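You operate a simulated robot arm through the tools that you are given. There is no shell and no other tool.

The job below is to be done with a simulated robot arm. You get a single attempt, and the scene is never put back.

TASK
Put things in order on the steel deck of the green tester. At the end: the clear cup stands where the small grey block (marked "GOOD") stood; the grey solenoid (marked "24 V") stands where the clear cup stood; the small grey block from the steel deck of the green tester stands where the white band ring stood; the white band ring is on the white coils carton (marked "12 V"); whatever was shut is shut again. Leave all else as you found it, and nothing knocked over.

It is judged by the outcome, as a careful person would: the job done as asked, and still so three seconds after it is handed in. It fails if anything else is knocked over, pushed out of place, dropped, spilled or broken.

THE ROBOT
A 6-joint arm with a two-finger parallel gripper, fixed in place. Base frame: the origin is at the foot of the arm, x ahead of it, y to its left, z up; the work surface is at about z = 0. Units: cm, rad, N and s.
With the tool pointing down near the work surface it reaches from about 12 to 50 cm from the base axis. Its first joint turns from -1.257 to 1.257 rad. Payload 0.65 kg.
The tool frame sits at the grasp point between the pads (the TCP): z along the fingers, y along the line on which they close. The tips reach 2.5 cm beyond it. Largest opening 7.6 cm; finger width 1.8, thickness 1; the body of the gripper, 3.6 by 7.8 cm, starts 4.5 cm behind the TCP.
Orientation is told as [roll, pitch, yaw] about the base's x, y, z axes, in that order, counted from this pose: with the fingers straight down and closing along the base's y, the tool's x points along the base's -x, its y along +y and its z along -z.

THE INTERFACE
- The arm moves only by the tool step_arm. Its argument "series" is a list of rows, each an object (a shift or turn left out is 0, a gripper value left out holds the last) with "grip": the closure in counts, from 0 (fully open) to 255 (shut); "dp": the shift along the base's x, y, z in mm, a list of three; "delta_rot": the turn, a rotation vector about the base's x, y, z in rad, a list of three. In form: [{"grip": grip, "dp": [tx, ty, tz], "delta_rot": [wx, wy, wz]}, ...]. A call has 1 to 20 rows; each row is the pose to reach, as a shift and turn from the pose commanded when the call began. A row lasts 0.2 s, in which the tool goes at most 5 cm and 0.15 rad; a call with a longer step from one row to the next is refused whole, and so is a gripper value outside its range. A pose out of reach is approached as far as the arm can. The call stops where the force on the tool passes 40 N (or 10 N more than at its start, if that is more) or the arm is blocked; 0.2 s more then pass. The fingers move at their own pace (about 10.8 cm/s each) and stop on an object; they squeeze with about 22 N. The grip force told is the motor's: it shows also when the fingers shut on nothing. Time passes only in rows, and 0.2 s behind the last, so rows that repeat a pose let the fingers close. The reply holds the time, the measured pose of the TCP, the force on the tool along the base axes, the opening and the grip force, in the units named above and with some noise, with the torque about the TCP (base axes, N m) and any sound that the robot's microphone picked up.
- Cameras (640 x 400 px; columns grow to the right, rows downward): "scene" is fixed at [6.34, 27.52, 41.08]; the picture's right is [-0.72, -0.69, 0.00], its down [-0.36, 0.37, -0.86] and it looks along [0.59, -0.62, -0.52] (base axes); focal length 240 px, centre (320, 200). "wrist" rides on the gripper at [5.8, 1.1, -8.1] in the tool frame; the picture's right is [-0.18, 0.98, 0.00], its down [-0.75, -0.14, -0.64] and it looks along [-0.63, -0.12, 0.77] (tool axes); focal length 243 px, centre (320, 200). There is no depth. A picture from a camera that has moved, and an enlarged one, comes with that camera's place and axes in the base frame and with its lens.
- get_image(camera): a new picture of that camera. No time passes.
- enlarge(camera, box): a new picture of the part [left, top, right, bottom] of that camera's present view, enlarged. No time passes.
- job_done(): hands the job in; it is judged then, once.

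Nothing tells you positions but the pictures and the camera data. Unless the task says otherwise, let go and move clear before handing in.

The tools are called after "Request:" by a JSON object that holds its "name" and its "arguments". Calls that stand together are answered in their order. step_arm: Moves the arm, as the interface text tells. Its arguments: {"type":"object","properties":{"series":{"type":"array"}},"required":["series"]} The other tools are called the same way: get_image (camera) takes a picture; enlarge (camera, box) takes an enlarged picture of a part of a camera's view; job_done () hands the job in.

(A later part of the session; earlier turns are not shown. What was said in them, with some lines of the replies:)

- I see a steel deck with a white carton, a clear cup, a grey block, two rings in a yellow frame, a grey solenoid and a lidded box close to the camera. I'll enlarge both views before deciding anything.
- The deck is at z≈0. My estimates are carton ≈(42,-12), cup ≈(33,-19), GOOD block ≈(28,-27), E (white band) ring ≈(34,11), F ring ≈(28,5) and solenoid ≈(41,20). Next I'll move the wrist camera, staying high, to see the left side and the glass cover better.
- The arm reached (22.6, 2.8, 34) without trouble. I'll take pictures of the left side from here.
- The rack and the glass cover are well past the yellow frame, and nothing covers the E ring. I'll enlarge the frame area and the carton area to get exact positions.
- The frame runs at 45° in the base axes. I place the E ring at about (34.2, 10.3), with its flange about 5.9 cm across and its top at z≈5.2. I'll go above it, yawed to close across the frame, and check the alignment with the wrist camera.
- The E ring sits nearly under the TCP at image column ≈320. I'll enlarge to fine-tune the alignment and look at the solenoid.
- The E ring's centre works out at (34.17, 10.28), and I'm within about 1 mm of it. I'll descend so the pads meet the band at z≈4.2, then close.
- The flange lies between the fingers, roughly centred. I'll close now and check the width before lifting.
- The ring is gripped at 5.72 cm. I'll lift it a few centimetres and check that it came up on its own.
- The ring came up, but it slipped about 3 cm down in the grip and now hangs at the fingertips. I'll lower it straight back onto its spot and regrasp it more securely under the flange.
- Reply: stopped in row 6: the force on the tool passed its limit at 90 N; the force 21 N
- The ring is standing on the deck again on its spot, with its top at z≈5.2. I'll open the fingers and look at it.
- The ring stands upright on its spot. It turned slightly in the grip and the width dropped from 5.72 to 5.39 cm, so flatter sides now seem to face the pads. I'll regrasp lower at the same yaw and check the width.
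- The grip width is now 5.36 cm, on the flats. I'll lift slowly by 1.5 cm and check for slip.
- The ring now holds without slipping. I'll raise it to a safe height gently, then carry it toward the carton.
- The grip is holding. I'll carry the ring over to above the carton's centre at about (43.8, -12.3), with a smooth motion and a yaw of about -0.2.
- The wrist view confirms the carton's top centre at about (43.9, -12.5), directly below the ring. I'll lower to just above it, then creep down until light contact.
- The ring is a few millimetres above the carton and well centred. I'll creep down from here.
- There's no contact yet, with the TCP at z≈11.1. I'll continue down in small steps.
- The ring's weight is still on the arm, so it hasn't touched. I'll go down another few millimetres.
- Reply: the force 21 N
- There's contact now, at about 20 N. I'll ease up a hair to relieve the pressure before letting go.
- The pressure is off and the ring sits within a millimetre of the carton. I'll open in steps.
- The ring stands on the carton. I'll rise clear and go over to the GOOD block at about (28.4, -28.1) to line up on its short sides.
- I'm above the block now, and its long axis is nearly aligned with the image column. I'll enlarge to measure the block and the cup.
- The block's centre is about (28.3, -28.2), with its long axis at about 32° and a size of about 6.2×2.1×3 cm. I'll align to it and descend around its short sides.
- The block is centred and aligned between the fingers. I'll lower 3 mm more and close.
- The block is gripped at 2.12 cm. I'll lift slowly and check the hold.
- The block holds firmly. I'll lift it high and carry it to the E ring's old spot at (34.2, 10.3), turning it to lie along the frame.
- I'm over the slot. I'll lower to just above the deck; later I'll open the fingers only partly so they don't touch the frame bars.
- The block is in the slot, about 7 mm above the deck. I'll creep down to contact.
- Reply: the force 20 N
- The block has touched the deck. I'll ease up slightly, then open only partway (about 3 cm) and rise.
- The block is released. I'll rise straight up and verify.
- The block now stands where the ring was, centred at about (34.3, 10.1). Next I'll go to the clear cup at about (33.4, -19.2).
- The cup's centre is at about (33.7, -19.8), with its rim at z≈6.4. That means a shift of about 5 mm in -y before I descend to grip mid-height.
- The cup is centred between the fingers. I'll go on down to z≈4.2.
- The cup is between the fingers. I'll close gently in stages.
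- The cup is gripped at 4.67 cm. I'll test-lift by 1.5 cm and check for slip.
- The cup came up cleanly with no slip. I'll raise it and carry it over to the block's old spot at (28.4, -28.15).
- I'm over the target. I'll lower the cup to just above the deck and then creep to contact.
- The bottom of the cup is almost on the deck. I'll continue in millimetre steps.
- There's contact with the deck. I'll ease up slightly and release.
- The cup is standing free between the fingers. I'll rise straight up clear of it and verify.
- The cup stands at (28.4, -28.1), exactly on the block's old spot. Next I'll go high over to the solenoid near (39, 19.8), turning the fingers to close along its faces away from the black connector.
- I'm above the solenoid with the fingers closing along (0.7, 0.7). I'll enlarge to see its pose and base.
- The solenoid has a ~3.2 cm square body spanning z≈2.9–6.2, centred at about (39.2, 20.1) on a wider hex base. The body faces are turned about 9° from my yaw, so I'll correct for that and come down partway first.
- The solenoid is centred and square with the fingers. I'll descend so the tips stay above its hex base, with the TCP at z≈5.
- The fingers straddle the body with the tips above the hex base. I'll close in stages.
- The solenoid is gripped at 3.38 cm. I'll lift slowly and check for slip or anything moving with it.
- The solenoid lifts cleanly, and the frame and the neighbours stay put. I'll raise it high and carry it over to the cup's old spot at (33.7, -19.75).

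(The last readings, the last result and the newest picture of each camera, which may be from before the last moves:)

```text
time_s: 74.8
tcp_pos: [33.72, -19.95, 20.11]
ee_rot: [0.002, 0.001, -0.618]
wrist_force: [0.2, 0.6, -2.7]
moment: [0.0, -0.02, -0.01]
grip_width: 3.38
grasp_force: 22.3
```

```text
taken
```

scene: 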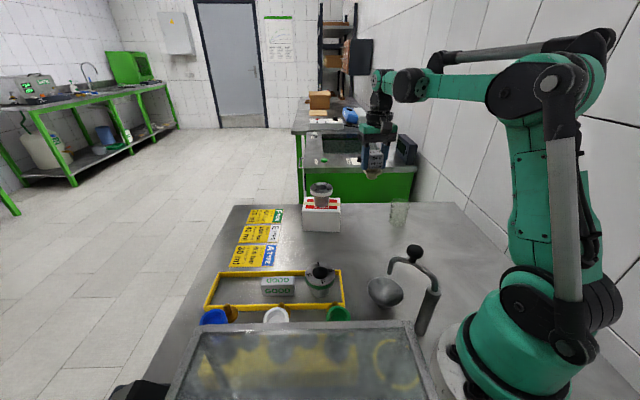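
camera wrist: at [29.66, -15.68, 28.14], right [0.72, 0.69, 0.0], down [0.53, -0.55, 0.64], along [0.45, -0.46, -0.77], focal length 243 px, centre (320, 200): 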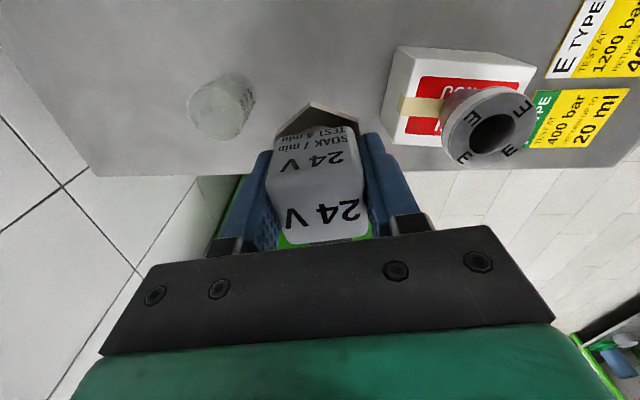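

I'm above the cup's old spot. I'll lower to a few millimetres above the deck.

Request:
{"name": "step_arm", "arguments": {"series": [{"dp": [0, 1, -12], "grip": 220}, {"dp": [0, 2, -40]}, {"dp": [0, 2, -75]}, {"dp": [0, 2, -105]}, {"dp": [0, 2, -127]}, {"dp": [0, 2, -138]}, {"dp": [0, 2, -142]}, {"dp": [0, 2, -142]}]}}

Request:
{"name": "enlarge", "arguments": {"camera": "scene", "box": [300, 160, 440, 250]}}

Request:
{"name": "get_image", "arguments": {"camera": "wrist"}}

```text
time_s: 76.6
tcp_pos: [33.7, -19.69, 5.93]
ee_rot: [0.001, 0.002, -0.619]
wrist_force: [-0.1, -0.2, -1.6]
moment: [0.04, 0.0, 0.02]
grip_width: 3.4
grasp_force: 21.8
```

```text
4.44 times, centred on (370, 205) of scene
camera zoom: at [6.34, 27.52, 41.08], right [-0.72, -0.69, 0.0], down [-0.36, 0.37, -0.86], along [0.59, -0.62, -0.52], focal length 1066 px, centre (98, 178)
```

zoom: 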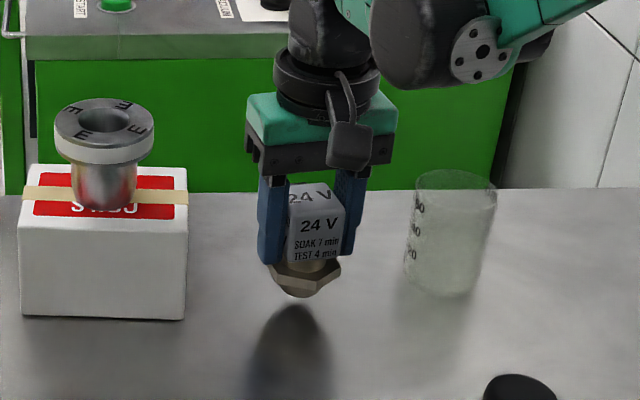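

```text
taken
camera wrist: at [29.64, -15.38, 13.95], right [0.72, 0.69, 0.0], down [0.53, -0.55, 0.64], along [0.45, -0.46, -0.77], focal length 243 px, centre (320, 200)
```

wrist: 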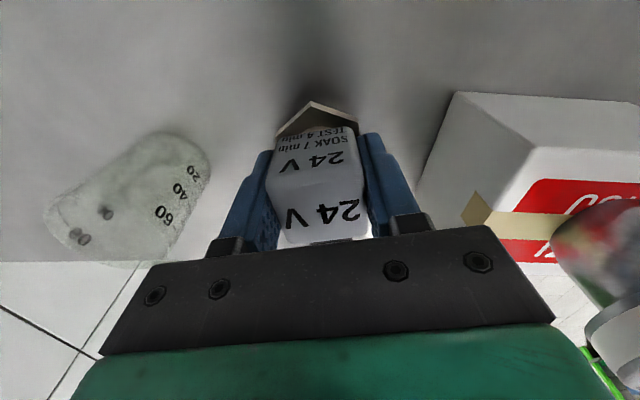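

The solenoid stands on a small stub under its hex plate, currently about 8 mm up. I'll creep down to contact.

Request:
{"name": "step_arm", "arguments": {"series": [{"dp": [0, 0, -2], "grip": 220}, {"dp": [0, 0, -4]}, {"dp": [0, 0, -5]}, {"dp": [0, 0, -5]}]}}

```text
time_s: 77.6
tcp_pos: [33.85, -19.83, 5.49]
ee_rot: [0.002, 0.003, -0.618]
wrist_force: [0.0, 0.3, -1.9]
moment: [-0.01, 0.0, -0.04]
grip_width: 3.39
grasp_force: 22.2
```

Request:
{"name": "step_arm", "arguments": {"series": [{"dp": [0, 0, -1], "grip": 220}, {"dp": [0, 0, -2]}, {"dp": [0, 0, -2]}]}}

```text
time_s: 78.4
tcp_pos: [33.8, -19.74, 5.09]
ee_rot: [0.001, 0.002, -0.619]
wrist_force: [0.0, -0.7, -2.0]
moment: [-0.01, 0.0, -0.02]
grip_width: 3.39
grasp_force: 22.3
```

There's still no contact, so I'll take one more millimetre at a time.

Request:
{"name": "step_arm", "arguments": {"series": [{"dp": [0, 0, -1], "grip": 220}, {"dp": [0, 0, -1]}]}}

Request:
{"name": "enlarge", "arguments": {"camera": "scene", "box": [330, 180, 410, 240]}}

```text
time_s: 79.0
tcp_pos: [33.85, -19.79, 5.02]
ee_rot: [0.003, 0.001, -0.619]
wrist_force: [0.7, -0.4, -1.8]
moment: [0.0, -0.03, 0.02]
grip_width: 3.37
grasp_force: 22.0
```

```text
6.67 times, centred on (370, 210) of scene
camera zoom: at [6.34, 27.52, 41.08], right [-0.72, -0.69, 0.0], down [-0.36, 0.37, -0.86], along [0.59, -0.62, -0.52], focal length 1599 px, centre (-13, 133)
```

zoom: 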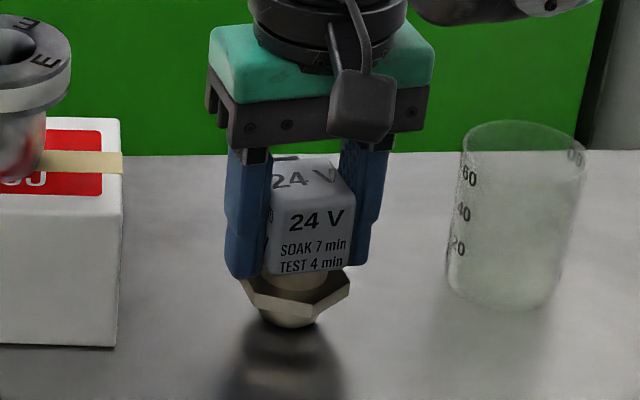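

Request:
{"name": "step_arm", "arguments": {"series": [{"dp": [0, 0, -1], "grip": 220}, {"dp": [0, 0, -1]}]}}

```text
time_s: 79.6
tcp_pos: [33.71, -19.71, 4.86]
ee_rot: [0.001, 0.001, -0.619]
wrist_force: [-0.6, 0.5, -1.4]
moment: [0.02, -0.01, 0.02]
grip_width: 3.4
grasp_force: 22.3
```

Request:
{"name": "step_arm", "arguments": {"series": [{"dp": [0, 0, -1], "grip": 220}, {"dp": [0, 0, -1]}]}}

Request:
{"name": "enlarge", "arguments": {"camera": "scene", "box": [330, 180, 410, 240]}}

```text
time_s: 80.2
tcp_pos: [33.81, -19.79, 4.64]
ee_rot: [0.003, 0.001, -0.619]
wrist_force: [0.7, 3.1, 17.2]
moment: [0.06, -0.01, -0.03]
grip_width: 3.39
grasp_force: 22.5
```

```text
6.67 times, centred on (370, 210) of scene
camera zoom: at [6.34, 27.52, 41.08], right [-0.72, -0.69, 0.0], down [-0.36, 0.37, -0.86], along [0.59, -0.62, -0.52], focal length 1599 px, centre (-13, 133)
```

zoom: 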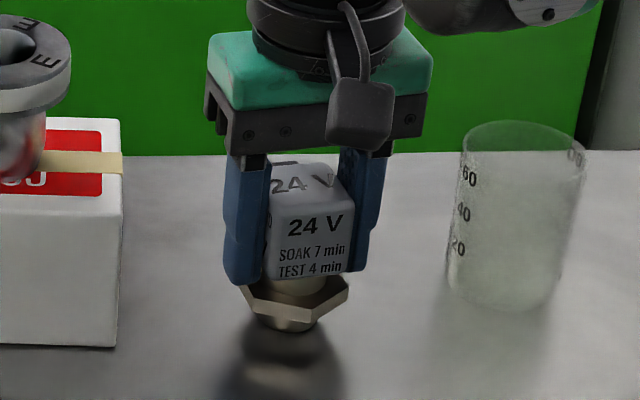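

There's contact at about 4.7. I'll check from both cameras that the solenoid is upright before letting go.

Request:
{"name": "enlarge", "arguments": {"camera": "wrist", "box": [240, 90, 400, 250]}}

Request:
{"name": "enlarge", "arguments": {"camera": "scene", "box": [345, 195, 395, 235]}}

```text
2.50 times, centred on (320, 170) of wrist
camera zoom: at [29.69, -15.44, 12.82], right [0.72, 0.69, 0.0], down [0.53, -0.55, 0.64], along [0.45, -0.46, -0.77], focal length 606 px, centre (320, 275)
```

zoom: 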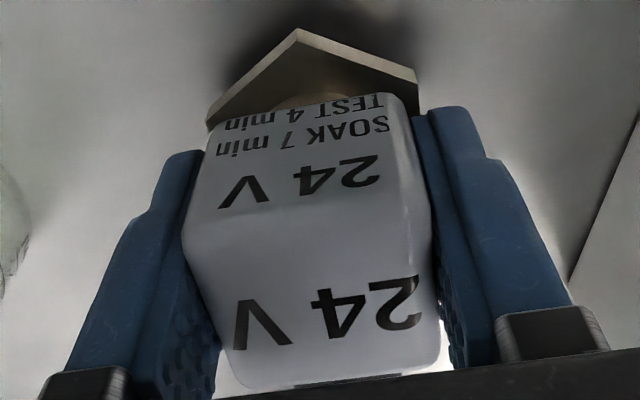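

```text
10.00 times, centred on (370, 215) of scene
camera zoom: at [6.34, 27.52, 41.08], right [-0.72, -0.69, 0.0], down [-0.36, 0.37, -0.86], along [0.59, -0.62, -0.52], focal length 2398 px, centre (-180, 50)
```

zoom: 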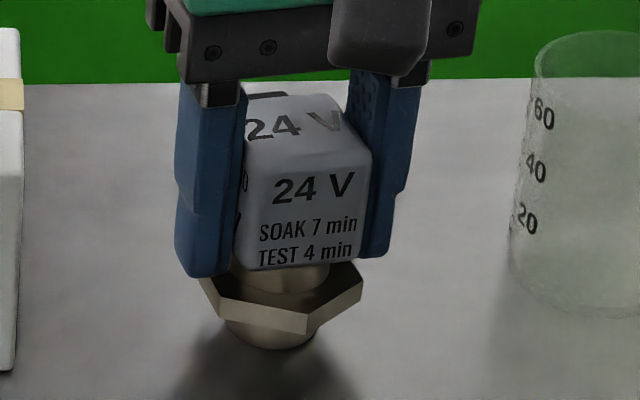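

The pressing torque puts the contact almost under the TCP, so the stub is sitting roughly flat. I'll ease off slightly and open only a little at first to confirm it stands.

Request:
{"name": "step_arm", "arguments": {"series": [{"dp": [0, 0, 0.6], "grip": 220}, {"dp": [0, 0, 0.6]}]}}

Request:
{"name": "step_arm", "arguments": {"series": [{"dp": [0, 0, 0], "grip": 138}, {"dp": [0, 0, 0], "grip": 132}, {"dp": [0, 0, 0], "grip": 125}, {"dp": [0, 0, 0], "grip": 115}, {"dp": [0, 0, 0], "grip": 115}]}}

Request:
{"name": "enlarge", "arguments": {"camera": "wrist", "box": [240, 90, 400, 250]}}

Request:
{"name": "enlarge", "arguments": {"camera": "scene", "box": [345, 195, 395, 235]}}

```text
time_s: 80.8
tcp_pos: [33.87, -19.64, 4.68]
ee_rot: [0.001, 0.0, -0.621]
wrist_force: [1.4, 1.9, 5.1]
moment: [-0.02, 0.0, -0.02]
grip_width: 3.38
grasp_force: 22.1
```

```text
time_s: 82.0
tcp_pos: [33.86, -19.76, 4.81]
ee_rot: [0.002, 0.002, -0.62]
wrist_force: [0.2, 0.4, -0.4]
moment: [-0.01, 0.0, 0.02]
grip_width: 4.16
grasp_force: 0.1
```

```text
2.50 times, centred on (320, 170) of wrist
camera zoom: at [29.69, -15.43, 12.83], right [0.72, 0.69, 0.0], down [0.53, -0.55, 0.64], along [0.45, -0.46, -0.77], focal length 606 px, centre (320, 275)
```

zoom: 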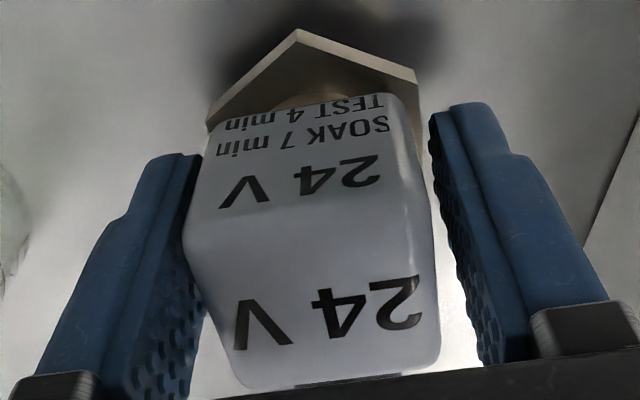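

```text
10.00 times, centred on (370, 215) of scene
camera zoom: at [6.34, 27.52, 41.08], right [-0.72, -0.69, 0.0], down [-0.36, 0.37, -0.86], along [0.59, -0.62, -0.52], focal length 2398 px, centre (-180, 50)
```

zoom: 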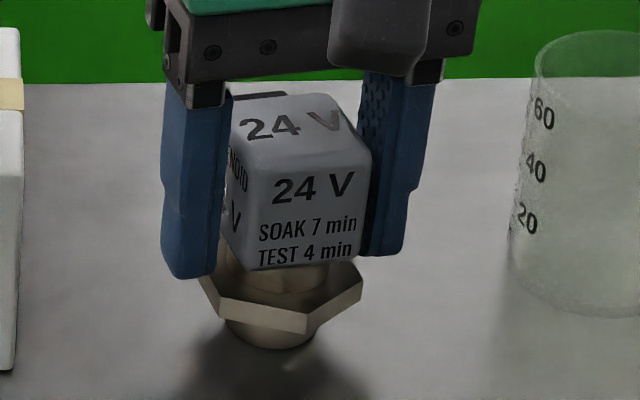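

Nothing shifted when the fingers opened, and the solenoid stands on its own. I'll open fully and rise straight up.

Request:
{"name": "step_arm", "arguments": {"series": [{"dp": [0, 0, 0], "grip": 60}, {"dp": [0, 0, 0], "grip": 0}, {"dp": [0, 0, 0], "grip": 0}, {"dp": [0, 0, 10]}, {"dp": [0, 0, 30]}, {"dp": [0, 0, 60]}, {"dp": [0, 0, 100]}, {"dp": [0, 0, 140]}, {"dp": [0, 0, 180]}, {"dp": [0, 0, 190]}]}}

Request:
{"name": "get_image", "arguments": {"camera": "wrist"}}

Request:
{"name": "get_image", "arguments": {"camera": "scene"}}

Request:
{"name": "enlarge", "arguments": {"camera": "scene", "box": [290, 170, 430, 260]}}

```text
time_s: 84.2
tcp_pos: [33.8, -19.6, 24.03]
ee_rot: [0.001, 0.0, -0.619]
wrist_force: [-0.7, -0.5, -0.9]
moment: [-0.02, -0.01, 0.04]
grip_width: 7.59
grasp_force: 0.0
```

```text
taken
camera wrist: at [29.66, -15.3, 31.97], right [0.72, 0.69, 0.0], down [0.53, -0.55, 0.64], along [0.45, -0.46, -0.77], focal length 243 px, centre (320, 200)
```

wrist: 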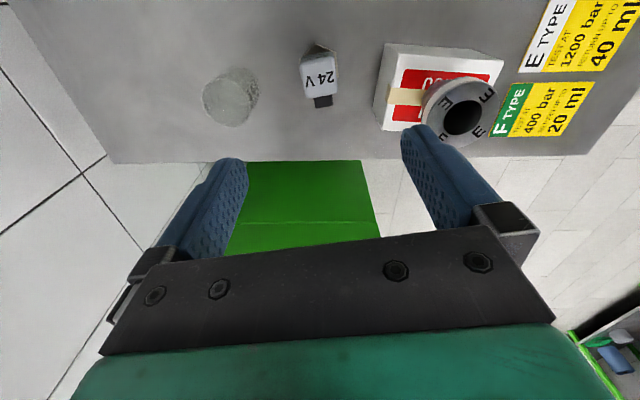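

```text
taken
```

scene: 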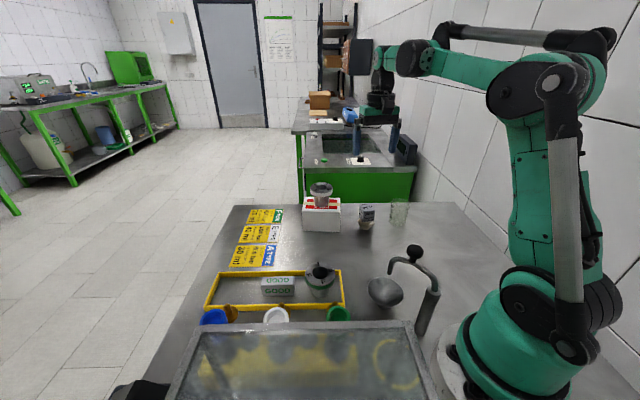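

```text
4.44 times, centred on (360, 215) of scene
camera zoom: at [6.34, 27.52, 41.08], right [-0.72, -0.69, 0.0], down [-0.36, 0.37, -0.86], along [0.59, -0.62, -0.52], focal length 1066 px, centre (142, 133)
```

zoom: 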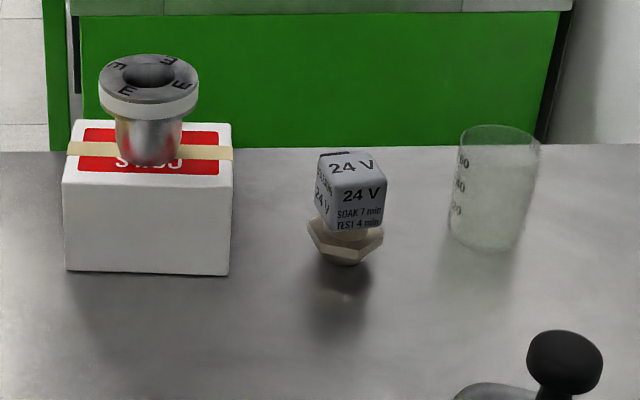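

All four items appear to be in place. I'll look closely at the solenoid for upright stance, and at the rest for final positions.

Request:
{"name": "enlarge", "arguments": {"camera": "scene", "box": [345, 195, 395, 235]}}

Request:
{"name": "enlarge", "arguments": {"camera": "wrist", "box": [270, 30, 370, 120]}}

Request:
{"name": "enlarge", "arguments": {"camera": "scene", "box": [190, 240, 350, 340]}}

```text
10.00 times, centred on (370, 215) of scene
camera zoom: at [6.34, 27.52, 41.08], right [-0.72, -0.69, 0.0], down [-0.36, 0.37, -0.86], along [0.59, -0.62, -0.52], focal length 2398 px, centre (-180, 50)
```

zoom: 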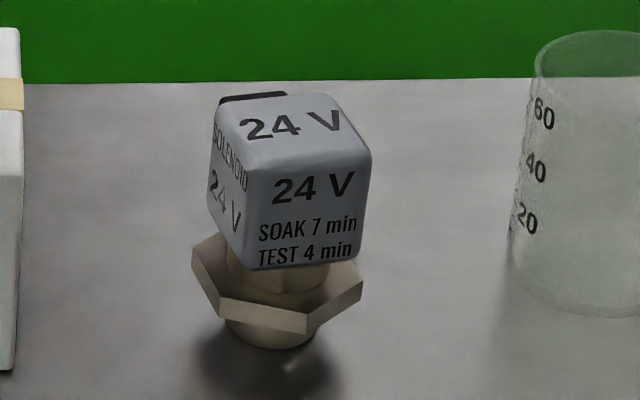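

```text
4.44 times, centred on (320, 75) of wrist
camera zoom: at [29.66, -15.3, 31.97], right [0.72, 0.69, 0.0], down [0.53, -0.55, 0.64], along [0.45, -0.46, -0.77], focal length 1078 px, centre (320, 756)
```

zoom: 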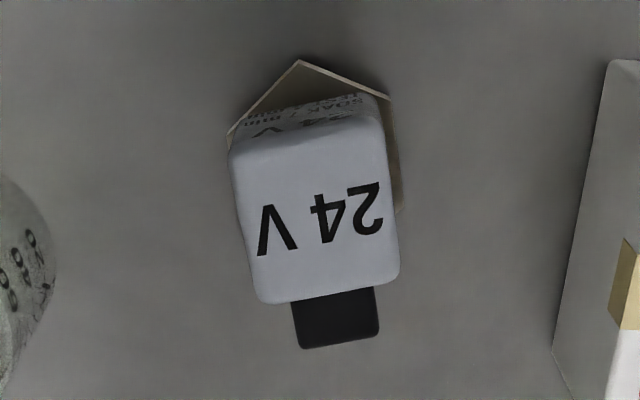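

```text
4.00 times, centred on (270, 290) of scene
camera zoom: at [6.34, 27.52, 41.08], right [-0.72, -0.69, 0.0], down [-0.36, 0.37, -0.86], along [0.59, -0.62, -0.52], focal length 959 px, centre (520, -160)
```

zoom: 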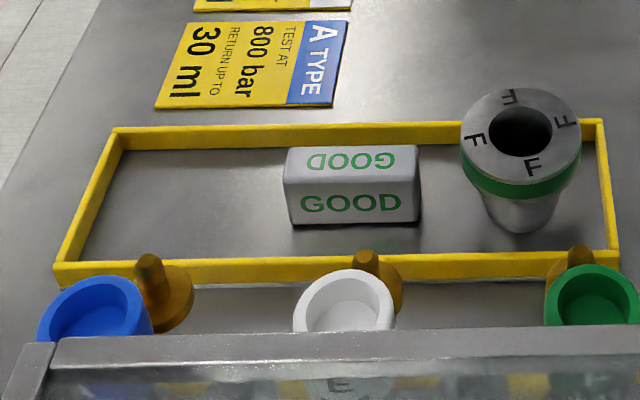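

The solenoid stands upright with its base centred at about (33.87, -19.78). The frame, the F ring and the carton are unchanged, and nothing had to be opened. I'll retreat to the starting pose and take a last look.

Request:
{"name": "step_arm", "arguments": {"series": [{"dp": [-8, 7, 8], "delta_rot": [0, 0, 0.06], "grip": 0}, {"dp": [-25, 20, 20], "delta_rot": [0, 0, 0.15]}, {"dp": [-45, 38, 35], "delta_rot": [0, 0, 0.26]}, {"dp": [-65, 55, 45], "delta_rot": [0, 0, 0.37]}, {"dp": [-85, 72, 52], "delta_rot": [0, 0, 0.48]}, {"dp": [-102, 86, 58], "delta_rot": [0, 0, 0.57]}, {"dp": [-111, 92, 60], "delta_rot": [0, 0, 0.62]}, {"dp": [-111, 92, 60], "delta_rot": [0, 0, 0.62]}, {"dp": [-111, 92, 60], "delta_rot": [0, 0, 0.62]}]}}

Request:
{"name": "get_image", "arguments": {"camera": "scene"}}

Request:
{"name": "enlarge", "arguments": {"camera": "scene", "box": [190, 180, 450, 340]}}

Request:
{"name": "get_image", "arguments": {"camera": "wrist"}}

```text
time_s: 86.2
tcp_pos: [22.97, -10.6, 29.8]
ee_rot: [0.003, 0.002, 0.0]
wrist_force: [-0.6, -0.2, 0.3]
moment: [-0.03, -0.02, -0.01]
grip_width: 7.59
grasp_force: 0.1
```

```text
taken
```

scene: 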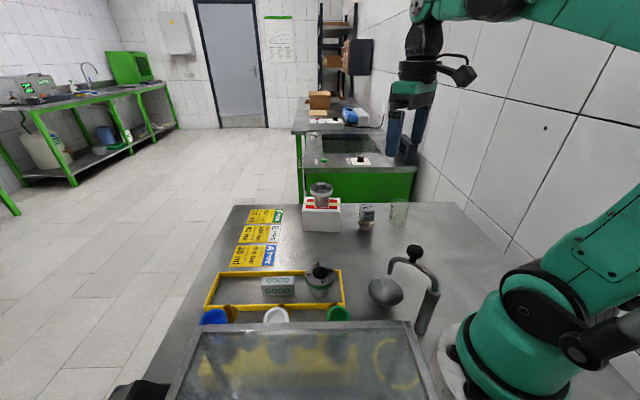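

```text
2.46 times, centred on (320, 260) of scene
camera zoom: at [6.34, 27.52, 41.08], right [-0.72, -0.69, 0.0], down [-0.36, 0.37, -0.86], along [0.59, -0.62, -0.52], focal length 590 px, centre (320, 52)
```

zoom: 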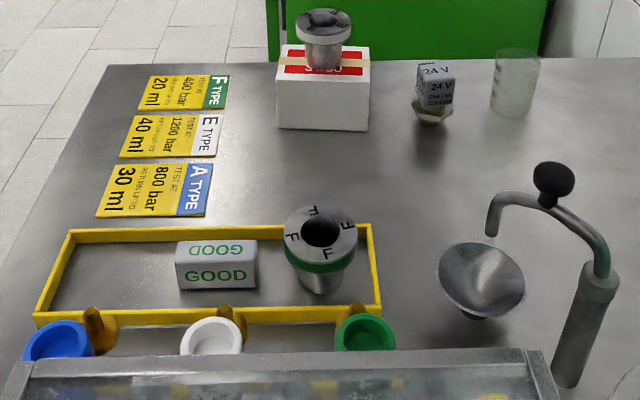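

```text
taken
camera wrist: at [17.06, -9.45, 37.91], right [0.18, 0.98, 0.0], down [0.75, -0.14, 0.64], along [0.63, -0.12, -0.77], focal length 243 px, centre (320, 200)
```

wrist: 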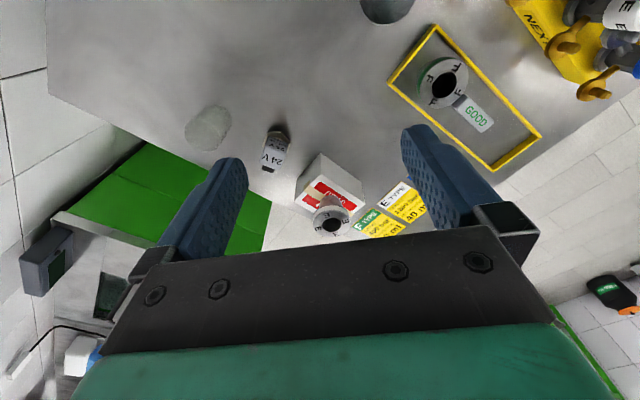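

The final view shows everything in place:
- **Clear cup:** on the block's old spot.
- **24 V solenoid:** on the cup's old spot.
- **GOOD block:** on the white band ring's old spot.
- **White band ring:** on the coils carton.

Nothing else has moved, nothing needed opening, and the arm is clear, so I'm handing the job in.

Request:
{"name": "job_done", "arguments": {}}

```text
The job is handed in.
```

The job is handed in, and the last pictures showed all four items where you asked, upright and steady:

- **Clear cup:** it stands where the GOOD block stood, within a millimetre or two by the pictures.
- **24 V solenoid:** it stands where the cup stood, within a few millimetres.
- **GOOD block:** it stands where the white band ring stood, inside the yellow frame and lying along it.
- **White band ring:** it is on the 12 V coils carton, close to the middle of the top.

On the first lift the ring slipped about 3 cm down in the grip. I lowered it back onto its spot, regrasped it, and it held firmly after that. Setting it back down briefly pushed the force on the tool to 90 N, and the ring looked fine afterwards.

I didn't need to open anything. The other ring, the frame, the carton and the rest of the deck looked unchanged, and the arm is back near its starting pose with the gripper open.
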